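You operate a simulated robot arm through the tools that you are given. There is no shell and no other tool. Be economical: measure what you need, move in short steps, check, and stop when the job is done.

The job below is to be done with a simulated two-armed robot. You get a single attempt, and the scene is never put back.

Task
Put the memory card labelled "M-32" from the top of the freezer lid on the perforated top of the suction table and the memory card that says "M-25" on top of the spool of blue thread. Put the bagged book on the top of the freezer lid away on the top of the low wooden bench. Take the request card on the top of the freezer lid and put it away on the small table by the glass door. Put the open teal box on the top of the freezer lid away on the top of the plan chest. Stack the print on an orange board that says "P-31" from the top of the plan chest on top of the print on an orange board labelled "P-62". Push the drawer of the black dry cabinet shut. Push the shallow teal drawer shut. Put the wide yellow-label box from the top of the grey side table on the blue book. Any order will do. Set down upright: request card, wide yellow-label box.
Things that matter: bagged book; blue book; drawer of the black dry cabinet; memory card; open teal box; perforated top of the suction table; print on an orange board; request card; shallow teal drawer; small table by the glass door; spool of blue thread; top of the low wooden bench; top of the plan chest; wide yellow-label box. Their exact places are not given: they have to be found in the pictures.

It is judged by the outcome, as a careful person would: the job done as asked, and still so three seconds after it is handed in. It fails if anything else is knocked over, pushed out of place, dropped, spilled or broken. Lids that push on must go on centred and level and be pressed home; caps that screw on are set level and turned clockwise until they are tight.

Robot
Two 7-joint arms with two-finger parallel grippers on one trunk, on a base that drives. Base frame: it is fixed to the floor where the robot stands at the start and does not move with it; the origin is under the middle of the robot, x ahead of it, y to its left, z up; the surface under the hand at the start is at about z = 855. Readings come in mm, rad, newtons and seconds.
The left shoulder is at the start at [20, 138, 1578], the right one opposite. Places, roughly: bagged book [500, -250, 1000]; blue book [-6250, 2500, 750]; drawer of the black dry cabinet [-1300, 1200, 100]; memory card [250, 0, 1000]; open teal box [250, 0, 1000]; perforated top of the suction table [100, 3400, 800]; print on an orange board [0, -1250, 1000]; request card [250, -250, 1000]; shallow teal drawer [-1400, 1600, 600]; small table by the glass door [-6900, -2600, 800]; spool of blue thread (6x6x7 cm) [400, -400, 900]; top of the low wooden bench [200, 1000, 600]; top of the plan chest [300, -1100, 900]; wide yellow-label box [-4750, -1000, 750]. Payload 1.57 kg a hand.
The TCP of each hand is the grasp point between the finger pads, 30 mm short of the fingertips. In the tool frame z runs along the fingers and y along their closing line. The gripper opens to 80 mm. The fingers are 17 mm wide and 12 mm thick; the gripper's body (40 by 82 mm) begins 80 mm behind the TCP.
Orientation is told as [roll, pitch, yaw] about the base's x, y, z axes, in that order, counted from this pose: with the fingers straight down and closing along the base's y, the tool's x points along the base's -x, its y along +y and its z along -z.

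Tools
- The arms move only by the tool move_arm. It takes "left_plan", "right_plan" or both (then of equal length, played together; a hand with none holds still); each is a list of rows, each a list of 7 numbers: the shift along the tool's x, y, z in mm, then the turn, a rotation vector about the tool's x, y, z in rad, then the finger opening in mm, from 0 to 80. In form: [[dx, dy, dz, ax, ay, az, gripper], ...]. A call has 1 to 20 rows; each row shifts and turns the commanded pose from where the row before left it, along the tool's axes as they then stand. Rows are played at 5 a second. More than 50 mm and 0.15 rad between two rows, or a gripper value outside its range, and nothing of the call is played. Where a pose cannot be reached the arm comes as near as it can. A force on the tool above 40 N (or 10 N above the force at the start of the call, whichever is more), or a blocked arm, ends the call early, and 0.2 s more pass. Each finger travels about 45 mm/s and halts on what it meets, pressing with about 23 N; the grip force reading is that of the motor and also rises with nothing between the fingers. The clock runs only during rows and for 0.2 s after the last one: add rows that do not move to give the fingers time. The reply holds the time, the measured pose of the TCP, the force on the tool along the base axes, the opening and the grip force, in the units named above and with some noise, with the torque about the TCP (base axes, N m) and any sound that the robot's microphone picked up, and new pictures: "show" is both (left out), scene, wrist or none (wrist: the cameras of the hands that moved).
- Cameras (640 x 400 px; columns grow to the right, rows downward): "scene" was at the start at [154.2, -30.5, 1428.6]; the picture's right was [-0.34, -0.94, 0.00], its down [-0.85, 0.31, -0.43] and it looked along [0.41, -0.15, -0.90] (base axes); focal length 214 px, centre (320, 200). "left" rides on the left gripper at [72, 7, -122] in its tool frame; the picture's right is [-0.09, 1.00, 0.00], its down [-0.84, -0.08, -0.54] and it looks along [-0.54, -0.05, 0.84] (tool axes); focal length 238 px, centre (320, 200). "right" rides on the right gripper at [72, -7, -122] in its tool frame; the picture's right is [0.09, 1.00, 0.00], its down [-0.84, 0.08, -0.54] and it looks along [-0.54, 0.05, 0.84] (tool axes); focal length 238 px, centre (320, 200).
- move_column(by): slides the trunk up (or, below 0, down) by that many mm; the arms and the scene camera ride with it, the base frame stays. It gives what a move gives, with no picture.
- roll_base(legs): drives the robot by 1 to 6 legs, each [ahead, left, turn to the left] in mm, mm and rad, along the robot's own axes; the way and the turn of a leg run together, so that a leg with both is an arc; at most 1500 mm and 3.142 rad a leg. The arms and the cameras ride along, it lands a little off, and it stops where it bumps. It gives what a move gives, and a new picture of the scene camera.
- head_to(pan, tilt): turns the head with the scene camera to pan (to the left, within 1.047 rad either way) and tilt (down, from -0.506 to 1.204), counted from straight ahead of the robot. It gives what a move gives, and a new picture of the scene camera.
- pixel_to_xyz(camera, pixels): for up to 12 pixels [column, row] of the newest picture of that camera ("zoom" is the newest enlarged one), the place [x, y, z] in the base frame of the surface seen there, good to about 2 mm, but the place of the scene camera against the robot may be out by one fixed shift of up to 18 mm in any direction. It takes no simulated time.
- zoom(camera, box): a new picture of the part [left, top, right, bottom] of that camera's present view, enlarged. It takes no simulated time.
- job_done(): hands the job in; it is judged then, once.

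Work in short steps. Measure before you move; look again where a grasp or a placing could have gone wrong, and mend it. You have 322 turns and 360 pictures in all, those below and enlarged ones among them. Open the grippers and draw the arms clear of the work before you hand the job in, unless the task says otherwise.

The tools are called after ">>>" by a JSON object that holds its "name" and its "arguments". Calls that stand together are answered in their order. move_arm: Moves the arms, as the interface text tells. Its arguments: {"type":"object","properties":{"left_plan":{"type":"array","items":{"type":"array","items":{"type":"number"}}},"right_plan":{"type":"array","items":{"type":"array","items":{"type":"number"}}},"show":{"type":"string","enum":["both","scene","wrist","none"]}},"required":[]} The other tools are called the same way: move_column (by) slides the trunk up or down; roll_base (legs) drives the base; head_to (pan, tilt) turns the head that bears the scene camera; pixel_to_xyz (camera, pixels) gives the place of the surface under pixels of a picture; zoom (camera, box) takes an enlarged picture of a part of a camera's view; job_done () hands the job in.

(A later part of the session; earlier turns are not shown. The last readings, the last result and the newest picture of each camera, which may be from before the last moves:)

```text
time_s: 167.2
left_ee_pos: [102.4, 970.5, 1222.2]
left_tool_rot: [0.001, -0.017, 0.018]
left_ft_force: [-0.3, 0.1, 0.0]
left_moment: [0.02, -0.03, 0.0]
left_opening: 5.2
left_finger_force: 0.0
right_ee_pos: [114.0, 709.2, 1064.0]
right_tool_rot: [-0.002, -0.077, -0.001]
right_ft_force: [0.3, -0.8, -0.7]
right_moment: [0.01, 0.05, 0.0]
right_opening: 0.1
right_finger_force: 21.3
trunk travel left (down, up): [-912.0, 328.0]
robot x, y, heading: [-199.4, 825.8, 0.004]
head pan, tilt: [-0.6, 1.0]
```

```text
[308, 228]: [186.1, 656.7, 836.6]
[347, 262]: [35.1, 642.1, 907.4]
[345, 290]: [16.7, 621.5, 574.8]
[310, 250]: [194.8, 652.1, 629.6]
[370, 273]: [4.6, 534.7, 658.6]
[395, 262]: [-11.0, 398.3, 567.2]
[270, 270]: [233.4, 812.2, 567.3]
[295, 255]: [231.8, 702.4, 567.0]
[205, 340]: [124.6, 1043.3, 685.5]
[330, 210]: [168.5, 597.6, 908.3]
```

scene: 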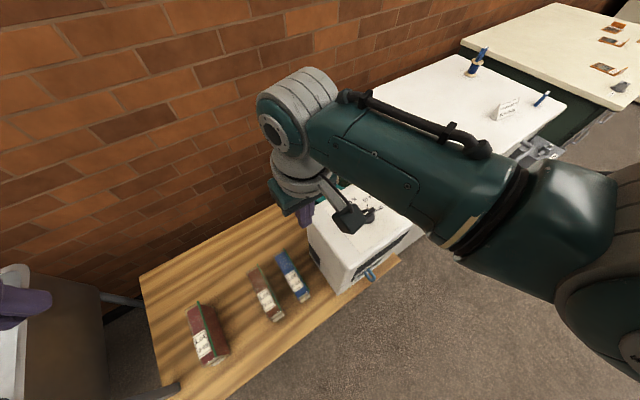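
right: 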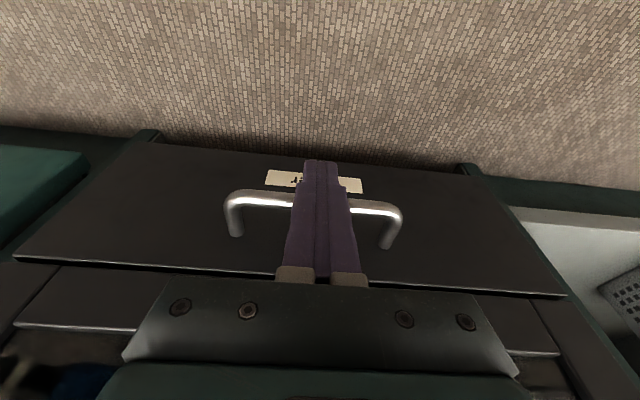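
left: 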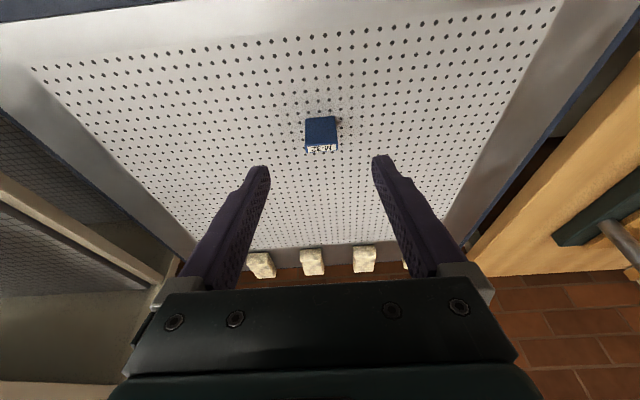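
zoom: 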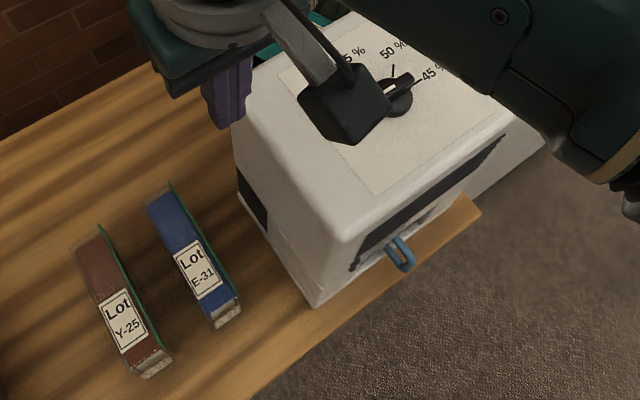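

Machine is in place. I'll turn to face −y so the left arm can reach into the box's mouth and the right arm stays over the aisle.

>>> {"name": "roll_base", "arguments": {"legs": [[0, 0, -1.57]]}}

>>> {"name": "head_to", "arguments": {"pan": 0.7, "tilt": 0.95}}

```text
time_s: 171.3
left_ee_pos: [-53.5, 522.7, 1221.7]
left_tool_rot: [0.0, -0.018, -1.538]
left_ft_force: [0.4, -0.5, -0.1]
left_moment: [0.01, 0.0, 0.04]
left_opening: 4.8
left_finger_force: 0.1
right_ee_pos: [-314.2, 507.0, 1065.6]
right_tool_rot: [-0.001, -0.079, -1.558]
right_ft_force: [-0.5, -0.9, 0.4]
right_moment: [0.03, 0.0, -0.07]
right_opening: 0.1
right_finger_force: 21.4
trunk travel left (down, up): [-912.0, 328.0]
robot x, y, heading: [-200.4, 826.4, -1.552]
head pan, tilt: [-0.6, 1.0]
```

scene: 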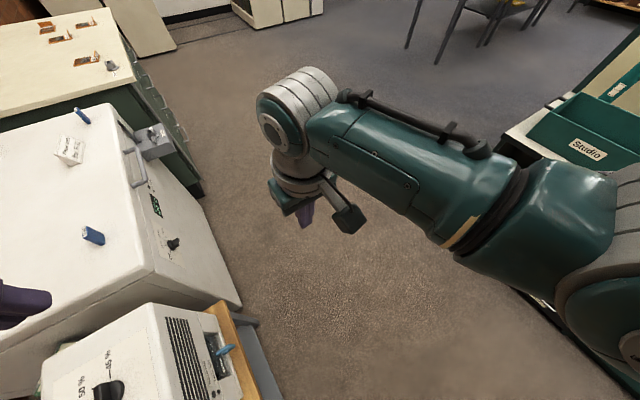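

```text
time_s: 172.8
left_ee_pos: [-52.4, 522.2, 1220.5]
left_tool_rot: [0.001, -0.016, -1.538]
left_ft_force: [-0.4, -0.3, -0.3]
left_moment: [-0.03, 0.01, 0.03]
left_opening: 4.8
left_finger_force: 0.1
right_ee_pos: [-312.9, 508.3, 1064.0]
right_tool_rot: [-0.001, -0.078, -1.556]
right_ft_force: [-0.1, 0.2, -0.5]
right_moment: [-0.01, -0.04, 0.03]
right_opening: 0.2
right_finger_force: 21.0
trunk travel left (down, up): [-912.0, 328.0]
robot x, y, heading: [-204.0, 827.7, -1.559]
head pan, tilt: [0.7, 0.949]
```

scene: 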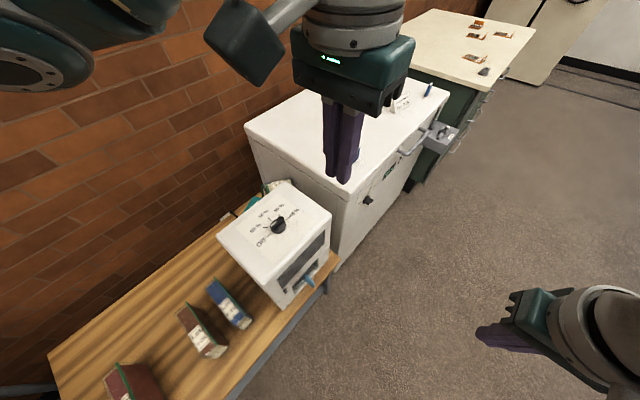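

Move the left hand left/back over the bench (high), opening the gripper.

>>> {"name": "move_arm", "arguments": {"left_plan": [[20, 44, 0, 0, 0, 0, 60], [20, 44, 0, 0, 0, 0, 60], [20, 44, 0, 0, 0, 0, 60], [20, 44, 0, 0, 0, 0, 60], [20, 44, 0, 0, 0, 0, 60], [20, 44, 0, 0, 0, 0, 60]], "show": "wrist"}}

```text
time_s: 174.2
left_ee_pos: [208.0, 651.9, 1219.5]
left_tool_rot: [0.0, -0.019, -1.538]
left_ft_force: [-0.7, -0.1, -0.8]
left_moment: [0.04, 0.02, -0.01]
left_opening: 60.1
left_finger_force: 0.0
right_ee_pos: [-314.4, 507.6, 1064.8]
right_tool_rot: [-0.001, -0.078, -1.556]
right_ft_force: [-0.5, -1.3, 0.6]
right_moment: [0.03, 0.0, 0.0]
right_opening: 0.0
right_finger_force: 21.4
trunk travel left (down, up): [-912.0, 328.0]
robot x, y, heading: [-203.9, 827.8, -1.554]
head pan, tilt: [0.7, 0.949]
```

left: 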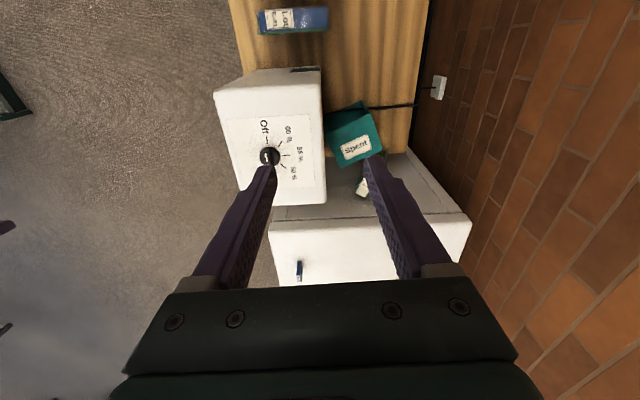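

Good view. Move another 90 left, then lower the column 250.

>>> {"name": "move_arm", "arguments": {"left_plan": [[0, 45, 0, 0, 0, 0, 60], [0, 45, 0, 0, 0, 0, 60]], "show": "none"}}

>>> {"name": "move_column", "arguments": {"by": -250}}

>>> {"name": "move_arm", "arguments": {"left_plan": [[0, 0, 0, 0, 0, 0, 60]], "show": "wrist"}}

```text
time_s: 174.8
left_ee_pos: [296.9, 654.4, 1219.4]
left_tool_rot: [0.0, -0.019, -1.538]
left_ft_force: [-0.4, 0.6, -1.0]
left_moment: [0.0, 0.01, 0.0]
left_opening: 60.1
left_finger_force: 0.1
right_ee_pos: [-313.9, 507.6, 1064.9]
right_tool_rot: [-0.002, -0.079, -1.558]
right_ft_force: [-0.1, -0.4, -0.3]
right_moment: [-0.03, 0.03, 0.01]
right_opening: 0.0
right_finger_force: 21.0
trunk travel left (down, up): [-912.0, 328.0]
robot x, y, heading: [-201.1, 827.0, -1.552]
head pan, tilt: [0.7, 0.949]
```

```text
time_s: 177.4
left_ee_pos: [296.0, 654.7, 969.6]
left_tool_rot: [0.0, -0.018, -1.538]
left_ft_force: [-0.1, -0.3, 0.3]
left_moment: [0.0, 0.0, -0.02]
left_opening: 60.0
left_finger_force: 0.1
right_ee_pos: [-313.5, 508.1, 814.3]
right_tool_rot: [-0.001, -0.08, -1.558]
right_ft_force: [-0.2, -0.3, 0.3]
right_moment: [0.02, -0.01, 0.03]
right_opening: 0.2
right_finger_force: 21.6
trunk travel left (down, up): [-662.0, 578.0]
robot x, y, heading: [-202.5, 827.6, -1.558]
head pan, tilt: [0.7, 0.949]
```

```text
time_s: 177.8
left_ee_pos: [296.1, 654.6, 969.5]
left_tool_rot: [0.0, -0.019, -1.539]
left_ft_force: [0.0, 0.0, -0.4]
left_moment: [0.02, 0.0, 0.03]
left_opening: 59.7
left_finger_force: 0.1
right_ee_pos: [-313.8, 507.4, 814.1]
right_tool_rot: [-0.002, -0.079, -1.556]
right_ft_force: [0.7, 0.2, -0.4]
right_moment: [0.02, 0.04, 0.02]
right_opening: 0.0
right_finger_force: 21.3
trunk travel left (down, up): [-662.0, 578.0]
robot x, y, heading: [-201.8, 824.4, -1.559]
head pan, tilt: [0.7, 0.949]
```

left: 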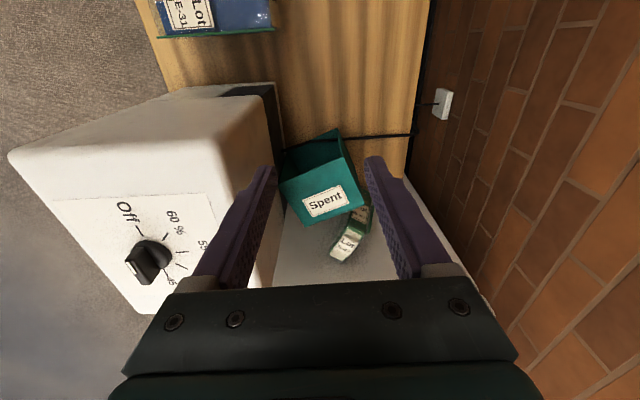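

Zoom on the box and book, and measure corners.

>>> {"name": "zoom", "arguments": {"camera": "left", "box": [250, 100, 440, 280]}}

>>> {"name": "pixel_to_xyz", "arguments": {"camera": "left", "pixels": [[281, 182], [347, 163], [303, 225], [360, 205], [340, 132], [289, 150], [320, 155], [345, 250], [370, 225], [332, 250], [365, 210], [330, 135]]}}

```text
2.22 times, centred on (345, 190) of left
```

zoom: 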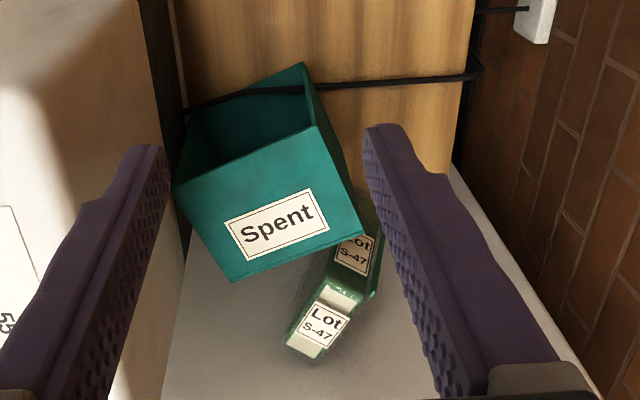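

```text
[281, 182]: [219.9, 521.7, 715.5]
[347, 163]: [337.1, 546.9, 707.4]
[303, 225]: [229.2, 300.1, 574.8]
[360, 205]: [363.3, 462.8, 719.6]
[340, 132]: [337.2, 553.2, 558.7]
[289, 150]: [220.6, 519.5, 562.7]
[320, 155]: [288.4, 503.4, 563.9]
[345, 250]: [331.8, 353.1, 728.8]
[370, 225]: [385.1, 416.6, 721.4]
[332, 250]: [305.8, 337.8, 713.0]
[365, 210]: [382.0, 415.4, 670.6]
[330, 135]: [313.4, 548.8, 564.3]
```

Check whether the bench extends under the book (gap to the freezer?).

>>> {"name": "pixel_to_xyz", "arguments": {"camera": "left", "pixels": [[292, 215], [295, 235], [300, 250], [320, 245], [310, 260], [385, 195], [390, 180], [395, 165], [400, 175], [330, 228], [340, 228], [355, 225]]}}

>>> {"name": "zoom", "arguments": {"camera": "left", "box": [280, 150, 440, 270]}}

```text
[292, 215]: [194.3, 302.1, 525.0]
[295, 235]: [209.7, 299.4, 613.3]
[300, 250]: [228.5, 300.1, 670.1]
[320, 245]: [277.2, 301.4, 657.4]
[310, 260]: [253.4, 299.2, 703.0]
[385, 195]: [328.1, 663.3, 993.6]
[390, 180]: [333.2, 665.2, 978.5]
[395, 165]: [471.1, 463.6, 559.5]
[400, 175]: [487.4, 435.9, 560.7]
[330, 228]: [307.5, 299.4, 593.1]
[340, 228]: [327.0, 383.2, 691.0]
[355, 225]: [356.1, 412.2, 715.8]
```

```text
3.33 times, centred on (360, 210) of left
```

zoom: 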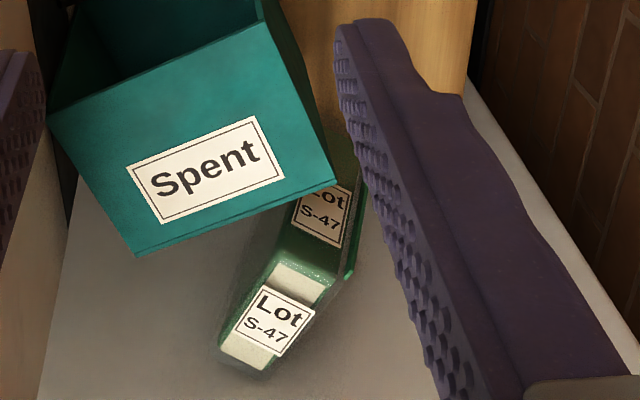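

There is a gap between bench and freezer; the book leans across. Get detailed geometry on its faces from the zoom.

>>> {"name": "pixel_to_xyz", "arguments": {"camera": "zoom", "pixels": [[275, 300], [310, 315], [235, 340], [270, 350], [295, 270], [320, 285], [285, 260], [345, 275], [305, 205], [345, 210], [325, 235], [355, 190]]}}

```text
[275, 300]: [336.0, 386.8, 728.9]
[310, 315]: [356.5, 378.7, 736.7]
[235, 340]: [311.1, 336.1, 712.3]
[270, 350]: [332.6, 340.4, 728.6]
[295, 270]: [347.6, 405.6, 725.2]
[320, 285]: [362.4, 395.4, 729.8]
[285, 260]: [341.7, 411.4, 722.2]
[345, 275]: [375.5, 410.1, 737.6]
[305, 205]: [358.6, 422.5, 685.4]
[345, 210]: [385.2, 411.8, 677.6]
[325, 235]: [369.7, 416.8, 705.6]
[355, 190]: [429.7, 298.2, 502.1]
```

The book stands on its end leaning ~20°, spanning the bench edge — I should take it first. Raise a bit and drive forward 200 so the left hand gets above it.

>>> {"name": "move_column", "arguments": {"by": 100}}

>>> {"name": "roll_base", "arguments": {"legs": [[200, 0, 0]]}}

>>> {"name": "move_arm", "arguments": {"left_plan": [[-10, 10, 0, 0, 0, 0.14, 80], [-10, 10, 0, 0, 0, 0.14, 80], [-10, 10, 0, 0, 0, 0.14, 80], [0, 0, 0, 0, 0, 0.14, 80]], "show": "both"}}

```text
time_s: 179.1
left_ee_pos: [296.7, 654.4, 1069.1]
left_tool_rot: [0.0, -0.018, -1.538]
left_ft_force: [-0.2, 0.0, 0.6]
left_moment: [0.0, -0.02, 0.01]
left_opening: 60.2
left_finger_force: 0.0
right_ee_pos: [-314.6, 507.7, 913.8]
right_tool_rot: [-0.001, -0.08, -1.557]
right_ft_force: [-0.1, 0.3, 0.4]
right_moment: [-0.01, 0.0, 0.02]
right_opening: 0.0
right_finger_force: 21.0
trunk travel left (down, up): [-762.0, 478.0]
robot x, y, heading: [-203.1, 822.7, -1.555]
head pan, tilt: [0.7, 0.949]
```

```text
time_s: 180.7
left_ee_pos: [301.2, 455.8, 1069.5]
left_tool_rot: [0.0, -0.017, -1.538]
left_ft_force: [0.3, -0.7, 0.2]
left_moment: [-0.04, -0.02, 0.01]
left_opening: 59.9
left_finger_force: 0.1
right_ee_pos: [-311.2, 309.7, 914.7]
right_tool_rot: [0.0, -0.079, -1.556]
right_ft_force: [0.8, 0.4, -0.8]
right_moment: [0.0, 0.01, 0.02]
right_opening: 0.0
right_finger_force: 21.7
trunk travel left (down, up): [-762.0, 478.0]
robot x, y, heading: [-201.9, 626.0, -1.55]
head pan, tilt: [0.7, 0.949]
```

scene: 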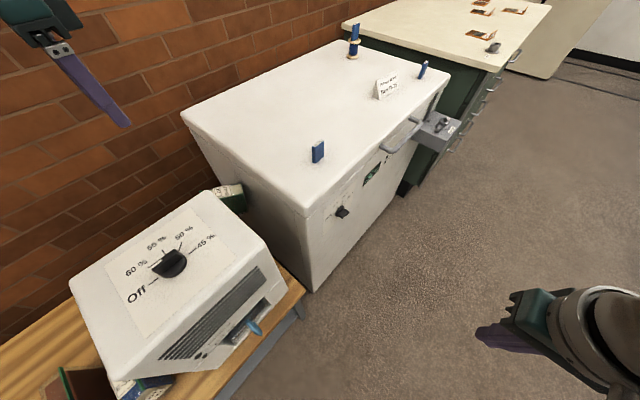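

```text
time_s: 181.7
left_ee_pos: [326.9, 423.3, 1069.2]
left_tool_rot: [0.01, -0.014, -2.1]
left_ft_force: [-0.3, 1.1, -0.4]
left_moment: [-0.02, -0.01, 0.0]
left_opening: 79.9
left_finger_force: 0.0
right_ee_pos: [-310.0, 310.0, 915.2]
right_tool_rot: [-0.002, -0.077, -1.556]
right_ft_force: [1.1, -0.5, -0.3]
right_moment: [0.01, -0.03, 0.01]
right_opening: 0.0
right_finger_force: 21.5
trunk travel left (down, up): [-762.0, 478.0]
robot x, y, heading: [-198.8, 626.4, -1.552]
head pan, tilt: [0.7, 0.949]
```

scene: 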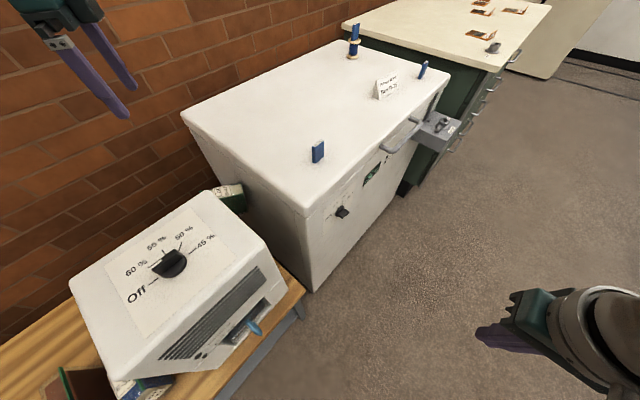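
left: 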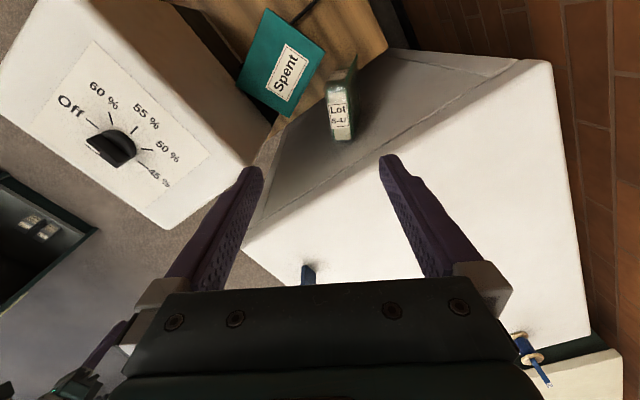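

Zoom in on the book and bench edge from here.

>>> {"name": "zoom", "arguments": {"camera": "left", "box": [230, 10, 410, 150]}}

>>> {"name": "pixel_to_xyz", "arguments": {"camera": "left", "pixels": [[275, 122], [380, 52], [362, 62], [340, 138], [330, 100], [345, 100], [335, 80], [352, 60], [330, 130], [350, 130], [318, 85], [357, 100]]}}

```text
2.86 times, centred on (320, 80) of left
```

zoom: 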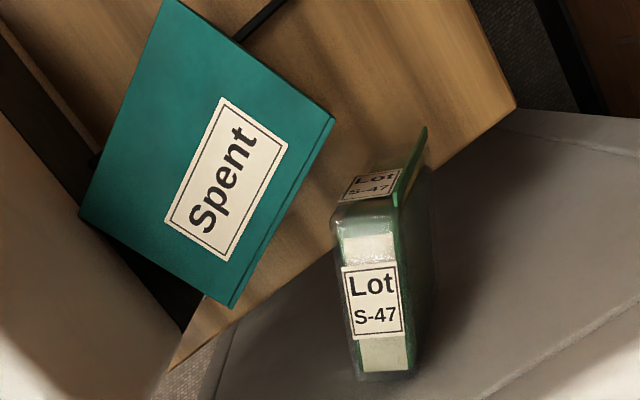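

```text
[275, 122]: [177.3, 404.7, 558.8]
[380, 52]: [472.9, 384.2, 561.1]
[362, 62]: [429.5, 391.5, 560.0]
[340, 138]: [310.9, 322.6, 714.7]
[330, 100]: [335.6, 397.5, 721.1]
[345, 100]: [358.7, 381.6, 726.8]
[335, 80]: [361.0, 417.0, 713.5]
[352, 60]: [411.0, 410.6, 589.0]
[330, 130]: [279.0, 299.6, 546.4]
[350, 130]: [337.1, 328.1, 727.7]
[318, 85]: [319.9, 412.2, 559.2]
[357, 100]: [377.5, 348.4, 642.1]
```

Align yaw/tilt with the leaning book and move above it.

>>> {"name": "move_arm", "arguments": {"left_plan": [[0, 0, 0, 0, 0, -0.1, 80], [-23, 8, 0, -0.1, 0, 0, 80], [-23, 8, 0, -0.1, 0, 0, 80], [0, 0, 0, -0.1, 0, 0, 80]], "show": "none"}}

>>> {"name": "move_column", "arguments": {"by": -240}}

>>> {"name": "move_arm", "arguments": {"left_plan": [[0, 0, 0, 0, 0, 0, 80]], "show": "both"}}

```text
time_s: 182.7
left_ee_pos: [322.2, 374.3, 1071.7]
left_tool_rot: [0.31, -0.016, -1.996]
left_ft_force: [0.0, -0.6, -0.2]
left_moment: [-0.01, 0.03, 0.01]
left_opening: 80.0
left_finger_force: 0.1
right_ee_pos: [-310.3, 309.5, 914.6]
right_tool_rot: [-0.001, -0.079, -1.556]
right_ft_force: [1.4, 0.5, 0.5]
right_moment: [-0.01, 0.01, 0.02]
right_opening: 0.0
right_finger_force: 21.1
trunk travel left (down, up): [-762.0, 478.0]
robot x, y, heading: [-196.2, 624.7, -1.551]
head pan, tilt: [0.7, 0.949]
```

```text
time_s: 185.2
left_ee_pos: [321.6, 374.8, 831.0]
left_tool_rot: [0.31, -0.015, -1.995]
left_ft_force: [0.1, 0.1, 0.1]
left_moment: [0.0, 0.03, -0.02]
left_opening: 79.9
left_finger_force: 0.0
right_ee_pos: [-310.5, 310.5, 675.5]
right_tool_rot: [-0.001, -0.077, -1.556]
right_ft_force: [-0.1, 0.3, -0.3]
right_moment: [0.03, 0.02, -0.01]
right_opening: 0.0
right_finger_force: 20.9
trunk travel left (down, up): [-522.0, 718.0]
robot x, y, heading: [-201.8, 626.9, -1.556]
head pan, tilt: [0.7, 0.949]
```

```text
time_s: 185.6
left_ee_pos: [322.2, 375.4, 831.0]
left_tool_rot: [0.309, -0.015, -1.998]
left_ft_force: [-0.3, 1.2, 0.2]
left_moment: [0.0, 0.0, 0.0]
left_opening: 80.1
left_finger_force: 0.1
right_ee_pos: [-310.9, 309.9, 673.6]
right_tool_rot: [-0.002, -0.078, -1.559]
right_ft_force: [0.4, -0.3, -0.2]
right_moment: [-0.01, -0.03, 0.01]
right_opening: 0.0
right_finger_force: 21.4
trunk travel left (down, up): [-522.0, 718.0]
robot x, y, heading: [-199.1, 629.6, -1.551]
head pan, tilt: [0.7, 0.949]
```

scene: 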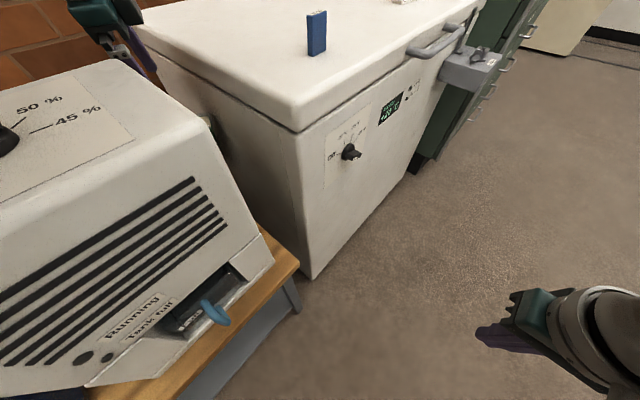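
left: 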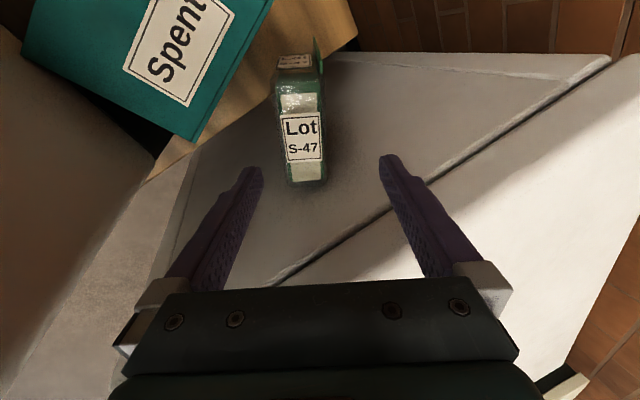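

>>> {"name": "pixel_to_xyz", "arguments": {"camera": "left", "pixels": [[288, 120], [318, 118], [292, 180], [322, 178], [305, 95], [280, 100], [318, 85], [305, 165], [320, 45], [303, 70]]}}

```text
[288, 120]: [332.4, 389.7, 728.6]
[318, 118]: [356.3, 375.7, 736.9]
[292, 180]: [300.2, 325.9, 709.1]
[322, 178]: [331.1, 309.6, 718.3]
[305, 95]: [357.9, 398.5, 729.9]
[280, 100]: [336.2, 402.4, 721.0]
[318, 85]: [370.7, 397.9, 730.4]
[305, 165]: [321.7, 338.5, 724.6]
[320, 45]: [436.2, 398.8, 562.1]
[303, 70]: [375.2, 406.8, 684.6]
```

Book top centre ≈(335,360,722). Shift 13 mm laterally, lower column 95, check.

>>> {"name": "move_arm", "arguments": {"left_plan": [[1.7, 12.9, 4.1, 0, 0, 0, 80]], "show": "none"}}

>>> {"name": "move_column", "arguments": {"by": -93}}

>>> {"name": "move_arm", "arguments": {"left_plan": [[0, 0, 0, 0, 0, 0, 80]], "show": "wrist"}}

```text
time_s: 186.0
left_ee_pos: [335.5, 370.1, 831.3]
left_tool_rot: [0.31, -0.014, -1.996]
left_ft_force: [-0.1, -0.5, 0.3]
left_moment: [-0.03, 0.03, 0.02]
left_opening: 79.5
left_finger_force: 0.2
right_ee_pos: [-309.4, 309.9, 675.1]
right_tool_rot: [-0.001, -0.08, -1.555]
right_ft_force: [0.7, -0.4, -0.4]
right_moment: [-0.02, -0.02, -0.05]
right_opening: 0.1
right_finger_force: 21.3
trunk travel left (down, up): [-522.0, 718.0]
robot x, y, heading: [-197.4, 625.9, -1.556]
head pan, tilt: [0.7, 0.949]
```

```text
time_s: 187.3
left_ee_pos: [335.0, 369.7, 738.6]
left_tool_rot: [0.309, -0.015, -1.997]
left_ft_force: [-0.4, -0.1, 0.6]
left_moment: [-0.05, -0.04, -0.02]
left_opening: 79.8
left_finger_force: 0.1
right_ee_pos: [-309.3, 309.1, 580.7]
right_tool_rot: [-0.002, -0.079, -1.557]
right_ft_force: [0.5, 0.0, -0.1]
right_moment: [0.01, 0.0, 0.0]
right_opening: 0.0
right_finger_force: 21.6
trunk travel left (down, up): [-429.0, 811.0]
robot x, y, heading: [-198.7, 628.4, -1.554]
head pan, tilt: [0.7, 0.949]
```

```text
time_s: 187.7
left_ee_pos: [336.0, 370.6, 738.9]
left_tool_rot: [0.309, -0.016, -1.995]
left_ft_force: [-0.3, -0.4, 0.0]
left_moment: [0.01, 0.02, 0.0]
left_opening: 80.0
left_finger_force: 0.0
right_ee_pos: [-310.9, 309.9, 580.5]
right_tool_rot: [-0.001, -0.079, -1.557]
right_ft_force: [1.3, -0.3, -0.2]
right_moment: [0.01, 0.02, 0.02]
right_opening: 0.0
right_finger_force: 20.9
trunk travel left (down, up): [-429.0, 811.0]
robot x, y, heading: [-202.7, 627.4, -1.554]
head pan, tilt: [0.7, 0.949]
```

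left: 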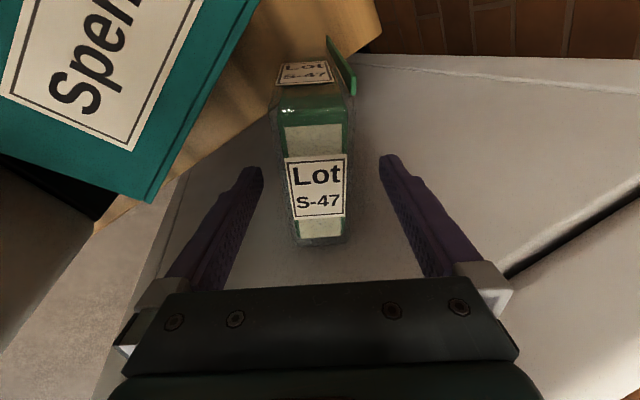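

Book is between the fingers. Advance 42 mm along the tool and close.

>>> {"name": "move_arm", "arguments": {"left_plan": [[0, 0, 14, 0, 0, 0, 80], [0, 0, 14, 0, 0, 0, 80], [0, 0, 14, 0, 0, 0, 80], [0, 0, 0, 0, 0, 0, 60], [0, 0, 0, 0, 0, 0, 40], [0, 0, 0, 0, 0, 0, 30], [0, 0, 0, 0, 0, 0, 30], [0, 0, 0, 0, 0, 0, 30]], "show": "wrist"}}

```text
time_s: 189.5
left_ee_pos: [348.8, 365.0, 698.8]
left_tool_rot: [0.308, -0.015, -1.997]
left_ft_force: [-0.3, 2.6, -0.6]
left_moment: [0.49, 0.2, 0.07]
left_opening: 48.0
left_finger_force: 22.5
right_ee_pos: [-308.5, 310.1, 580.9]
right_tool_rot: [0.0, -0.078, -1.558]
right_ft_force: [0.8, 0.2, -0.1]
right_moment: [0.01, -0.01, -0.01]
right_opening: 0.1
right_finger_force: 21.0
trunk travel left (down, up): [-429.0, 811.0]
robot x, y, heading: [-204.1, 625.8, -1.553]
head pan, tilt: [0.7, 0.949]
```

left: 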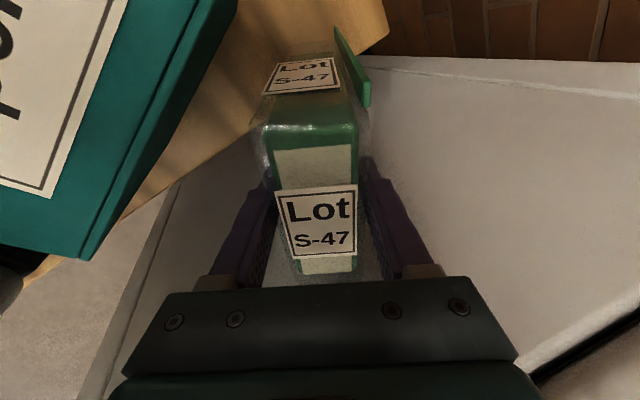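

Gripped (48 mm). Lift 120 and check.

>>> {"name": "move_column", "arguments": {"by": 120}}

>>> {"name": "move_arm", "arguments": {"left_plan": [[0, 0, 0, 0, 0, 0, 30]], "show": "wrist"}}

```text
time_s: 191.0
left_ee_pos: [344.5, 366.9, 816.6]
left_tool_rot: [0.302, -0.014, -1.998]
left_ft_force: [-4.2, 5.9, -12.1]
left_moment: [0.52, 0.2, -0.24]
left_opening: 47.9
left_finger_force: 22.9
right_ee_pos: [-311.9, 313.2, 701.7]
right_tool_rot: [-0.002, -0.077, -1.557]
right_ft_force: [0.1, 0.3, -0.1]
right_moment: [0.01, -0.01, 0.0]
right_opening: 0.2
right_finger_force: 21.5
trunk travel left (down, up): [-549.0, 691.0]
robot x, y, heading: [-197.1, 627.2, -1.553]
head pan, tilt: [0.7, 0.949]
```

```text
time_s: 191.4
left_ee_pos: [343.9, 367.8, 815.6]
left_tool_rot: [0.304, -0.014, -1.996]
left_ft_force: [-3.9, 6.0, -13.6]
left_moment: [0.55, 0.25, -0.2]
left_opening: 48.0
left_finger_force: 22.8
right_ee_pos: [-312.8, 313.0, 700.8]
right_tool_rot: [-0.004, -0.077, -1.557]
right_ft_force: [-0.1, 0.2, 0.0]
right_moment: [0.0, 0.01, -0.01]
right_opening: 0.0
right_finger_force: 20.9
trunk travel left (down, up): [-549.0, 691.0]
robot x, y, heading: [-200.2, 626.9, -1.553]
head pan, tilt: [0.7, 0.949]
```

left: 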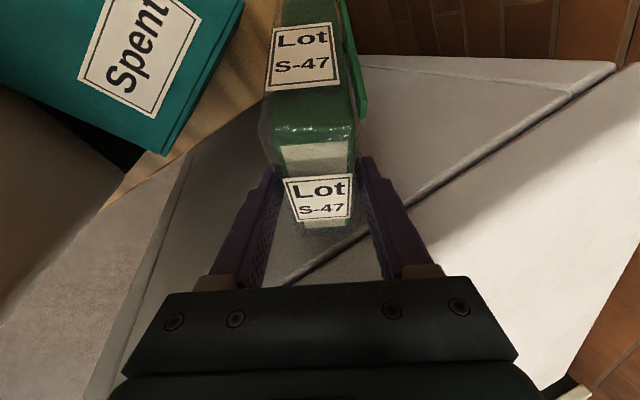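

Book seems to rub against the freezer (13 N down, +6 in y). Ease 20 mm away from it and check.

>>> {"name": "move_arm", "arguments": {"left_plan": [[9, -4, -1, 0, 0, 0, 30], [9, -4, -1, 0, 0, 0, 30], [0, 0, 0, 0, 0, 0, 30]], "show": "wrist"}}

```text
time_s: 192.2
left_ee_pos: [345.6, 384.4, 817.5]
left_tool_rot: [0.308, -0.017, -1.997]
left_ft_force: [0.3, 0.7, -5.7]
left_moment: [-0.07, 0.14, 0.02]
left_opening: 47.9
left_finger_force: 23.1
right_ee_pos: [-311.1, 309.6, 700.7]
right_tool_rot: [-0.002, -0.079, -1.558]
right_ft_force: [-1.0, 0.3, 0.8]
right_moment: [0.01, -0.04, 0.02]
right_opening: 0.2
right_finger_force: 21.2
trunk travel left (down, up): [-549.0, 691.0]
robot x, y, heading: [-199.0, 624.4, -1.552]
head pan, tilt: [0.7, 0.949]
```

left: 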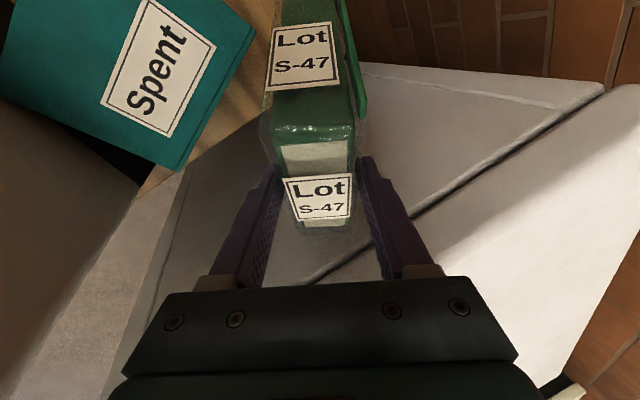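

Free now. Lift 200 more and check before driving back.

>>> {"name": "move_column", "arguments": {"by": 200}}

>>> {"name": "head_to", "arguments": {"pan": 1.0, "tilt": 0.9}}

```text
time_s: 194.4
left_ee_pos: [345.5, 385.1, 1016.7]
left_tool_rot: [0.307, -0.018, -1.997]
left_ft_force: [-0.2, 0.0, -5.0]
left_moment: [-0.07, 0.16, 0.0]
left_opening: 48.1
left_finger_force: 23.1
right_ee_pos: [-310.6, 310.8, 901.9]
right_tool_rot: [-0.001, -0.079, -1.556]
right_ft_force: [-0.1, -0.9, 0.0]
right_moment: [-0.02, 0.01, 0.01]
right_opening: 0.0
right_finger_force: 21.6
trunk travel left (down, up): [-749.0, 491.0]
robot x, y, heading: [-199.2, 628.1, -1.552]
head pan, tilt: [0.7, 0.949]
```

```text
time_s: 195.2
left_ee_pos: [345.6, 384.4, 1017.5]
left_tool_rot: [0.307, -0.016, -1.996]
left_ft_force: [-0.6, -0.1, -4.5]
left_moment: [-0.08, 0.16, 0.0]
left_opening: 47.8
left_finger_force: 23.0
right_ee_pos: [-311.2, 310.1, 902.7]
right_tool_rot: [-0.001, -0.078, -1.558]
right_ft_force: [0.0, 0.4, 0.6]
right_moment: [0.02, 0.01, 0.01]
right_opening: 0.0
right_finger_force: 21.7
trunk travel left (down, up): [-749.0, 491.0]
robot x, y, heading: [-194.0, 626.9, -1.556]
head pan, tilt: [1.0, 0.901]
```

scene: 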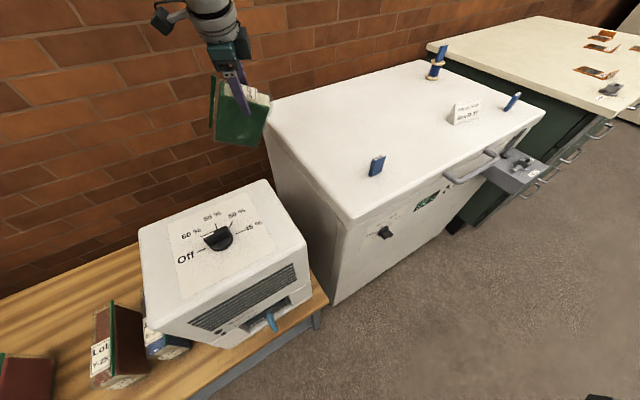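

Book is held upright. Drive back 290 to put it over the bench.

>>> {"name": "roll_base", "arguments": {"legs": [[-290, 0, 0]]}}

>>> {"name": "move_arm", "arguments": {"left_plan": [[0, 0, 0, 0.1, 0, 0, 30], [0, 0, 0, 0.1, 0, 0, 30], [0, 0, 0, 0.1, 0, 0, 30], [0, 0, 0, 0, 0, 0, 30]], "show": "both"}}

```text
time_s: 197.2
left_ee_pos: [340.3, 675.5, 1017.3]
left_tool_rot: [0.309, -0.016, -1.999]
left_ft_force: [0.6, 1.3, -4.5]
left_moment: [-0.06, 0.17, -0.01]
left_opening: 47.6
left_finger_force: 23.1
right_ee_pos: [-316.0, 601.8, 900.0]
right_tool_rot: [-0.001, -0.079, -1.557]
right_ft_force: [-0.4, -0.7, -0.4]
right_moment: [0.0, 0.0, -0.01]
right_opening: 0.0
right_finger_force: 21.4
trunk travel left (down, up): [-749.0, 491.0]
robot x, y, heading: [-200.4, 918.3, -1.553]
head pan, tilt: [1.0, 0.901]
```

scene: 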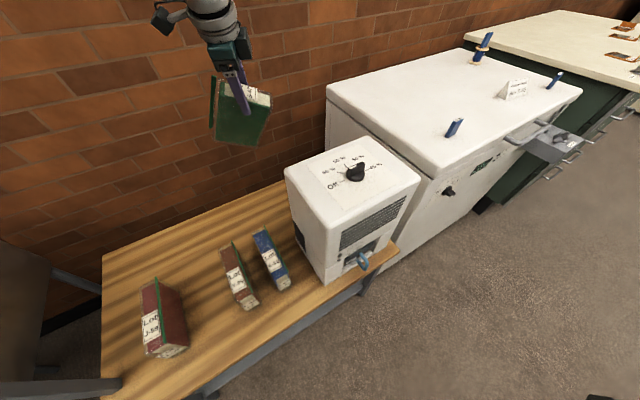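

```text
time_s: 198.2
left_ee_pos: [340.7, 676.7, 1016.9]
left_tool_rot: [0.007, -0.017, -1.997]
left_ft_force: [0.1, -0.4, -5.3]
left_moment: [-0.13, 0.07, 0.01]
left_opening: 48.0
left_finger_force: 23.0
right_ee_pos: [-315.7, 602.3, 900.8]
right_tool_rot: [0.0, -0.078, -1.558]
right_ft_force: [-0.3, -0.3, 0.6]
right_moment: [-0.02, 0.02, -0.05]
right_opening: 0.0
right_finger_force: 21.4
trunk travel left (down, up): [-749.0, 491.0]
robot x, y, heading: [-205.7, 919.2, -1.554]
head pan, tilt: [1.0, 0.901]
```

scene: 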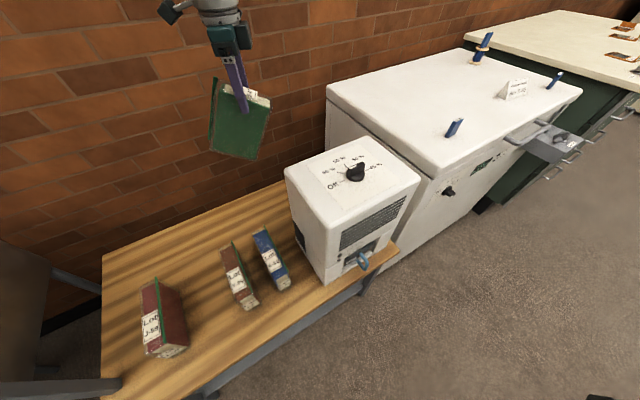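
left: 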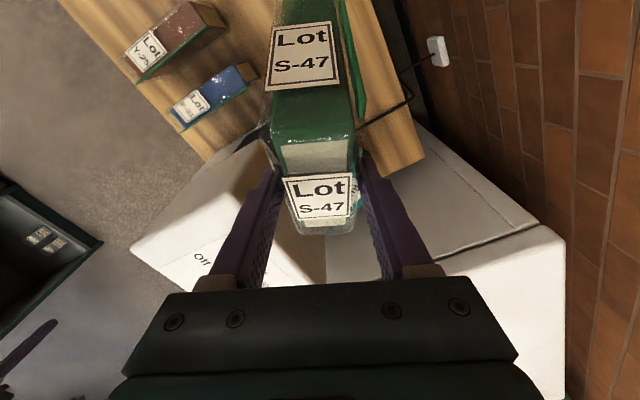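

Measure the book's tilt in the hand.

>>> {"name": "pixel_to_xyz", "arguments": {"camera": "left", "pixels": [[300, 90], [300, 30], [320, 80], [315, 130], [315, 150], [318, 180], [325, 215], [285, 150], [345, 150], [300, 10]]}}

```text
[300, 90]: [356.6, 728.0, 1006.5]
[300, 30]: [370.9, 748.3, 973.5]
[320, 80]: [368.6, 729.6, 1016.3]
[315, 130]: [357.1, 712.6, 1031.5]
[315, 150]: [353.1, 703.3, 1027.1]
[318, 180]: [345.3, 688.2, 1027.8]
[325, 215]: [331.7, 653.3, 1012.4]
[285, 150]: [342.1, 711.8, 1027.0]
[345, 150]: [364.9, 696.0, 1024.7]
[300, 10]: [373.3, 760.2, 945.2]
```

The book is pitched ~27° in the hand; rotate the hand −0.47 about tool y to level it.

>>> {"name": "move_arm", "arguments": {"left_plan": [[0, 0, 0, 0, -0.12, 0, 30], [0, 0, 0, 0, -0.12, 0, 30], [0, 0, 0, 0, -0.12, 0, 30], [0, 0, 0, 0, -0.11, 0, 30], [0, 0, 0, 0, 0, 0, 30]], "show": "both"}}

>>> {"name": "pixel_to_xyz", "arguments": {"camera": "left", "pixels": [[300, 90], [300, 30], [320, 80], [315, 150], [318, 180], [325, 215], [285, 150], [345, 150], [300, 10]]}}

>>> {"name": "zoom", "arguments": {"camera": "scene", "box": [120, 0, 340, 300]}}

```text
time_s: 199.4
left_ee_pos: [339.1, 676.2, 1016.1]
left_tool_rot: [0.01, -0.485, -2.003]
left_ft_force: [0.3, -0.1, -4.7]
left_moment: [0.05, 0.01, 0.01]
left_opening: 48.0
left_finger_force: 22.9
right_ee_pos: [-316.5, 601.2, 901.3]
right_tool_rot: [-0.003, -0.078, -1.557]
right_ft_force: [0.2, -0.3, 0.9]
right_moment: [-0.02, -0.03, 0.0]
right_opening: 0.0
right_finger_force: 21.3
trunk travel left (down, up): [-749.0, 491.0]
robot x, y, heading: [-207.1, 917.2, -1.552]
head pan, tilt: [1.0, 0.901]
```

scene: 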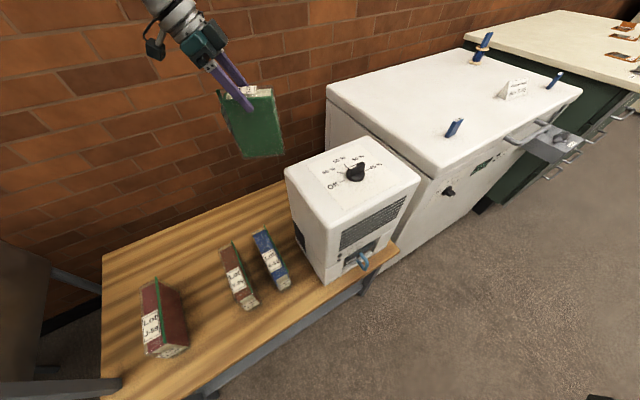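
left: 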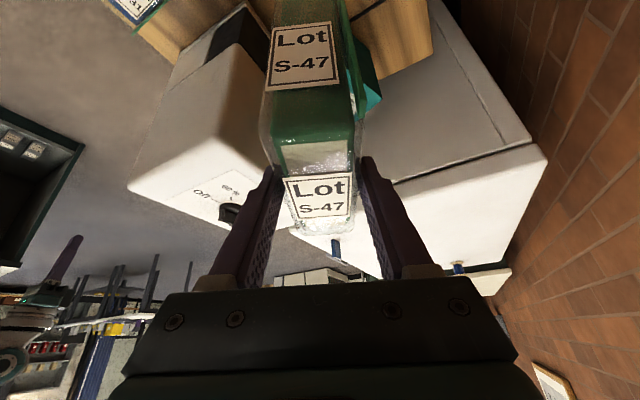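

```text
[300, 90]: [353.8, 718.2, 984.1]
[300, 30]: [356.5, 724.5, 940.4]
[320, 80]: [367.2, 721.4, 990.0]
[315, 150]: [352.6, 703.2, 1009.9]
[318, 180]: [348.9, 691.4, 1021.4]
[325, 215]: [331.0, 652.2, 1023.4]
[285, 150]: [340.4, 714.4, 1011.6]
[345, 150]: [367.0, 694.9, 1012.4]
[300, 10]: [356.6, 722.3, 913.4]
```

```text
1.33 times, centred on (230, 150) of scene
```

zoom: 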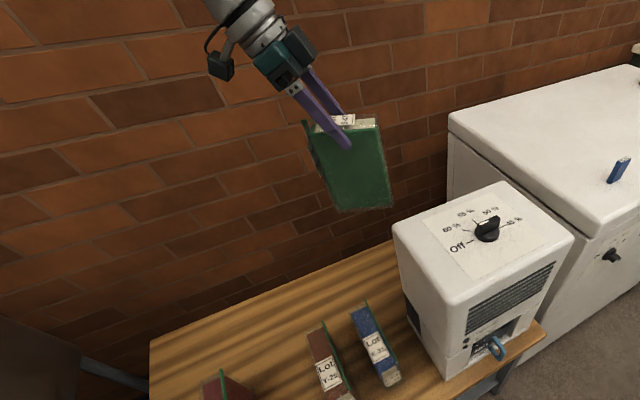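

Book now vertical; top z≈1023 so bottom ≈853; bench 562. Lower column 270.

>>> {"name": "move_column", "arguments": {"by": -270}}

>>> {"name": "head_to", "arguments": {"pan": 1.04, "tilt": 0.8}}

```text
time_s: 202.3
left_ee_pos: [343.0, 678.8, 778.0]
left_tool_rot: [0.015, -0.477, -2.007]
left_ft_force: [0.8, -0.3, -5.8]
left_moment: [0.05, -0.04, 0.0]
left_opening: 47.7
left_finger_force: 22.8
right_ee_pos: [-312.3, 606.4, 655.0]
right_tool_rot: [0.007, -0.075, -1.56]
right_ft_force: [0.2, -0.8, 0.0]
right_moment: [0.03, -0.02, 0.0]
right_opening: 0.1
right_finger_force: 21.0
trunk travel left (down, up): [-506.0, 734.0]
robot x, y, heading: [-210.1, 915.7, -1.555]
head pan, tilt: [1.0, 0.901]
stopped: the arm was blocked; the commanded pose is now the measured one
```

```text
time_s: 203.0
left_ee_pos: [344.6, 678.6, 778.5]
left_tool_rot: [0.018, -0.479, -2.006]
left_ft_force: [1.0, -0.1, -5.3]
left_moment: [0.06, 0.03, 0.01]
left_opening: 47.8
left_finger_force: 22.9
right_ee_pos: [-311.4, 605.3, 656.4]
right_tool_rot: [0.006, -0.073, -1.559]
right_ft_force: [-0.6, 0.1, 0.6]
right_moment: [0.0, -0.02, 0.02]
right_opening: 0.0
right_finger_force: 21.0
trunk travel left (down, up): [-506.0, 734.0]
robot x, y, heading: [-211.5, 916.4, -1.556]
head pan, tilt: [1.04, 0.799]
```

scene: 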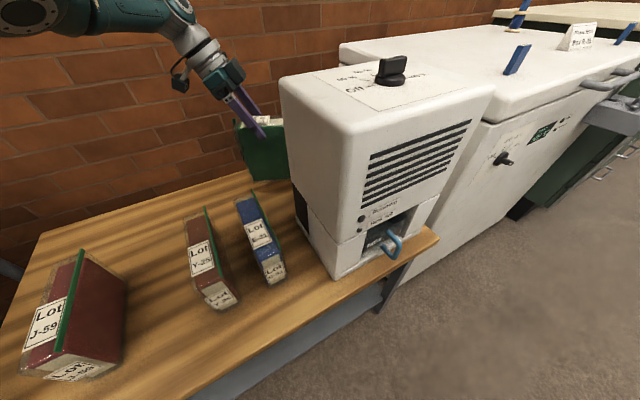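

Column blocked at 778 (some link touching); finish the descent with the arm itself in small steps.

>>> {"name": "move_arm", "arguments": {"left_plan": [[5, 0, 9, 0, 0, 0, 30], [5, 0, 9, 0, 0, 0, 30], [5, 0, 9, 0, 0, 0, 30], [0, 0, 0, 0, 0, 0, 30]], "show": "both"}}

```text
time_s: 204.0
left_ee_pos: [345.0, 678.9, 747.1]
left_tool_rot: [0.019, -0.478, -2.008]
left_ft_force: [-0.3, -0.2, -5.1]
left_moment: [0.0, -0.01, 0.0]
left_opening: 48.1
left_finger_force: 22.9
right_ee_pos: [-310.8, 604.0, 655.5]
right_tool_rot: [0.008, -0.076, -1.559]
right_ft_force: [0.1, -0.2, 0.3]
right_moment: [0.01, -0.01, 0.02]
right_opening: 0.0
right_finger_force: 20.8
trunk travel left (down, up): [-506.0, 734.0]
robot x, y, heading: [-212.9, 917.9, -1.556]
head pan, tilt: [1.04, 0.799]
```

scene: 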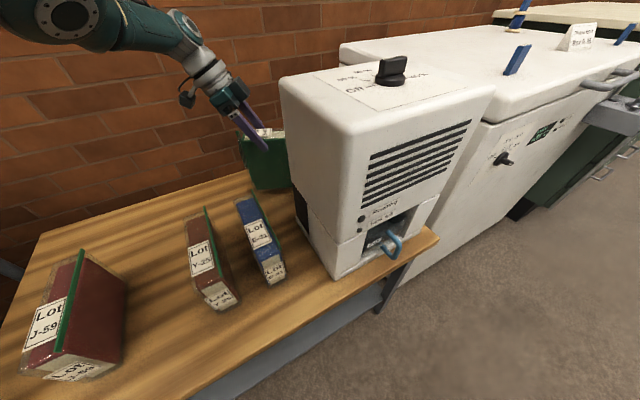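
left: 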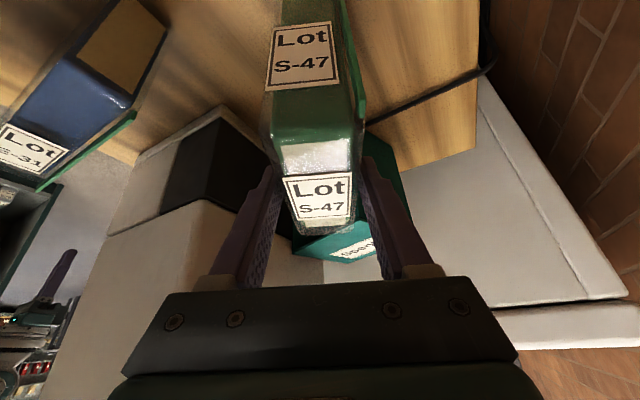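

>>> {"name": "move_arm", "arguments": {"left_plan": [[2.3, 0, 4.4, 0, 0, 0, 30], [2.3, 0, 4.4, 0, 0, 0, 30], [2.3, 0, 4.4, 0, 0, 0, 30], [0, 0, 0, 0, 0, 0, 30]], "show": "none"}}

```text
time_s: 205.0
left_ee_pos: [344.5, 679.2, 732.5]
left_tool_rot: [0.019, -0.478, -2.005]
left_ft_force: [0.0, 0.8, -5.6]
left_moment: [0.01, -0.01, 0.0]
left_opening: 48.0
left_finger_force: 23.0
right_ee_pos: [-310.9, 604.4, 656.4]
right_tool_rot: [0.007, -0.075, -1.557]
right_ft_force: [-0.2, -0.7, 0.1]
right_moment: [0.03, 0.0, -0.01]
right_opening: 0.0
right_finger_force: 21.3
trunk travel left (down, up): [-506.0, 734.0]
robot x, y, heading: [-209.9, 916.1, -1.551]
head pan, tilt: [1.04, 0.799]
```

>>> {"name": "move_arm", "arguments": {"left_plan": [[1.4, 0, 2.7, 0, 0, 0, 30], [1.4, 0, 2.7, 0, 0, 0, 30], [0, 0, 0, 0, 0, 0, 30]], "show": "none"}}

```text
time_s: 205.8
left_ee_pos: [344.8, 678.0, 732.7]
left_tool_rot: [0.019, -0.479, -2.007]
left_ft_force: [-0.7, 0.2, -6.0]
left_moment: [0.05, 0.02, -0.02]
left_opening: 47.8
left_finger_force: 23.0
left hand out of reach, approached as far as the arm can: row 1, 2
right_ee_pos: [-310.6, 604.2, 655.5]
right_tool_rot: [0.008, -0.076, -1.558]
right_ft_force: [0.6, 0.0, -0.1]
right_moment: [-0.03, -0.01, 0.02]
right_opening: 0.0
right_finger_force: 20.8
trunk travel left (down, up): [-506.0, 734.0]
robot x, y, heading: [-209.5, 918.9, -1.553]
head pan, tilt: [1.04, 0.799]
```

Try the column for the last ~10 mm.

>>> {"name": "move_column", "arguments": {"by": -6}}

>>> {"name": "move_column", "arguments": {"by": -4}}

```text
time_s: 206.3
left_ee_pos: [345.5, 678.8, 733.2]
left_tool_rot: [0.018, -0.476, -2.007]
left_ft_force: [0.6, 0.7, -5.1]
left_moment: [0.02, -0.02, 0.03]
left_opening: 48.0
left_finger_force: 22.8
right_ee_pos: [-310.3, 605.3, 653.9]
right_tool_rot: [0.009, -0.075, -1.56]
right_ft_force: [0.3, -0.6, -1.2]
right_moment: [-0.01, 0.02, 0.0]
right_opening: 0.1
right_finger_force: 21.6
trunk travel left (down, up): [-500.0, 740.0]
robot x, y, heading: [-208.7, 910.9, -1.553]
head pan, tilt: [1.04, 0.799]
```

```text
time_s: 206.9
left_ee_pos: [346.8, 679.7, 732.1]
left_tool_rot: [0.017, -0.478, -2.008]
left_ft_force: [-0.3, 0.5, -4.6]
left_moment: [0.03, -0.01, 0.03]
left_opening: 47.8
left_finger_force: 23.2
right_ee_pos: [-310.9, 606.5, 654.2]
right_tool_rot: [0.009, -0.075, -1.559]
right_ft_force: [0.1, 0.5, 0.6]
right_moment: [-0.01, -0.01, -0.01]
right_opening: 0.1
right_finger_force: 21.6
trunk travel left (down, up): [-496.0, 744.0]
robot x, y, heading: [-210.8, 917.9, -1.555]
head pan, tilt: [1.04, 0.799]
```

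The left arm seems to rest on something. Look for it.

>>> {"name": "move_column", "arguments": {"by": 12}}

>>> {"name": "head_to", "arguments": {"pan": 1.04, "tilt": 0.3}}

```text
time_s: 207.5
left_ee_pos: [345.2, 678.9, 732.5]
left_tool_rot: [0.015, -0.481, -2.005]
left_ft_force: [-1.0, -0.1, -5.4]
left_moment: [0.05, -0.05, -0.03]
left_opening: 47.7
left_finger_force: 23.1
right_ee_pos: [-311.8, 604.9, 657.2]
right_tool_rot: [0.008, -0.077, -1.558]
right_ft_force: [-0.6, -0.4, 0.3]
right_moment: [0.01, -0.03, 0.03]
right_opening: 0.1
right_finger_force: 21.2
trunk travel left (down, up): [-508.0, 732.0]
robot x, y, heading: [-207.6, 916.6, -1.557]
head pan, tilt: [1.04, 0.799]
```

```text
time_s: 208.4
left_ee_pos: [339.6, 677.8, 731.4]
left_tool_rot: [0.013, -0.48, -2.004]
left_ft_force: [0.2, 1.0, -5.2]
left_moment: [0.02, -0.06, -0.01]
left_opening: 47.7
left_finger_force: 23.1
right_ee_pos: [-317.1, 603.9, 658.7]
right_tool_rot: [0.005, -0.076, -1.558]
right_ft_force: [0.3, -0.3, 0.2]
right_moment: [0.0, 0.01, -0.02]
right_opening: 0.0
right_finger_force: 21.2
trunk travel left (down, up): [-508.0, 732.0]
robot x, y, heading: [-214.5, 914.3, -1.558]
head pan, tilt: [1.04, 0.3]
```

scene: 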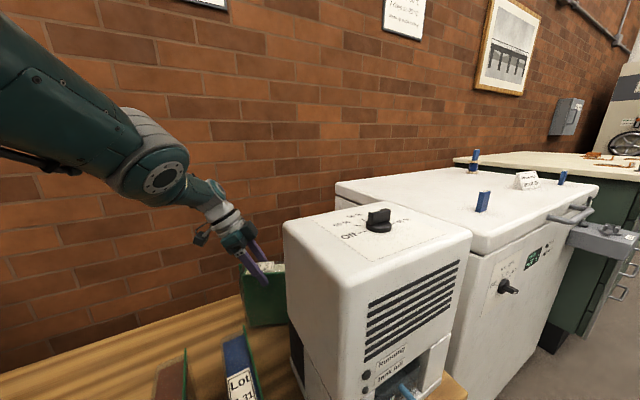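

Estimated bottom gap is only ~5 mm. Shift the hand 25 mm toward the robot and lower 9 mm more.

>>> {"name": "move_arm", "arguments": {"left_plan": [[-9, -22.7, 4.8, 0, 0, 0, 30], [1.9, 0, 3.6, 0, 0, 0, 30], [1.9, 0, 3.6, 0, 0, 0, 30], [0, 0, 0, 0, 0, 0, 30]], "show": "wrist"}}

```text
time_s: 209.4
left_ee_pos: [313.7, 675.5, 725.8]
left_tool_rot: [0.015, -0.486, -2.005]
left_ft_force: [-1.4, 2.7, 14.2]
left_moment: [0.04, 0.84, -0.22]
left_opening: 47.6
left_finger_force: 22.7
right_ee_pos: [-316.9, 601.2, 659.9]
right_tool_rot: [0.002, -0.08, -1.559]
right_ft_force: [0.5, -0.2, -0.1]
right_moment: [-0.01, -0.02, -0.01]
right_opening: 0.0
right_finger_force: 21.0
trunk travel left (down, up): [-508.0, 732.0]
robot x, y, heading: [-210.8, 916.8, -1.557]
head pan, tilt: [1.04, 0.3]
```

left: 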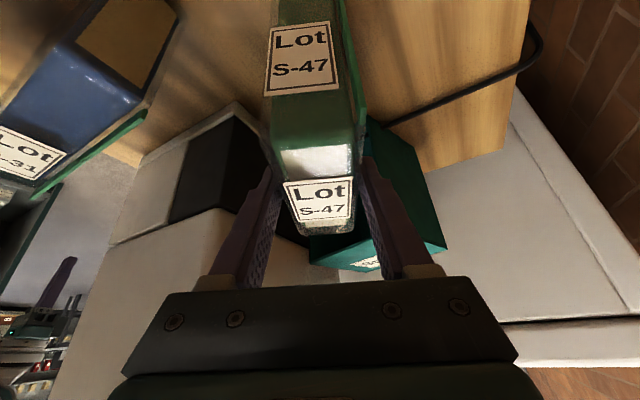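

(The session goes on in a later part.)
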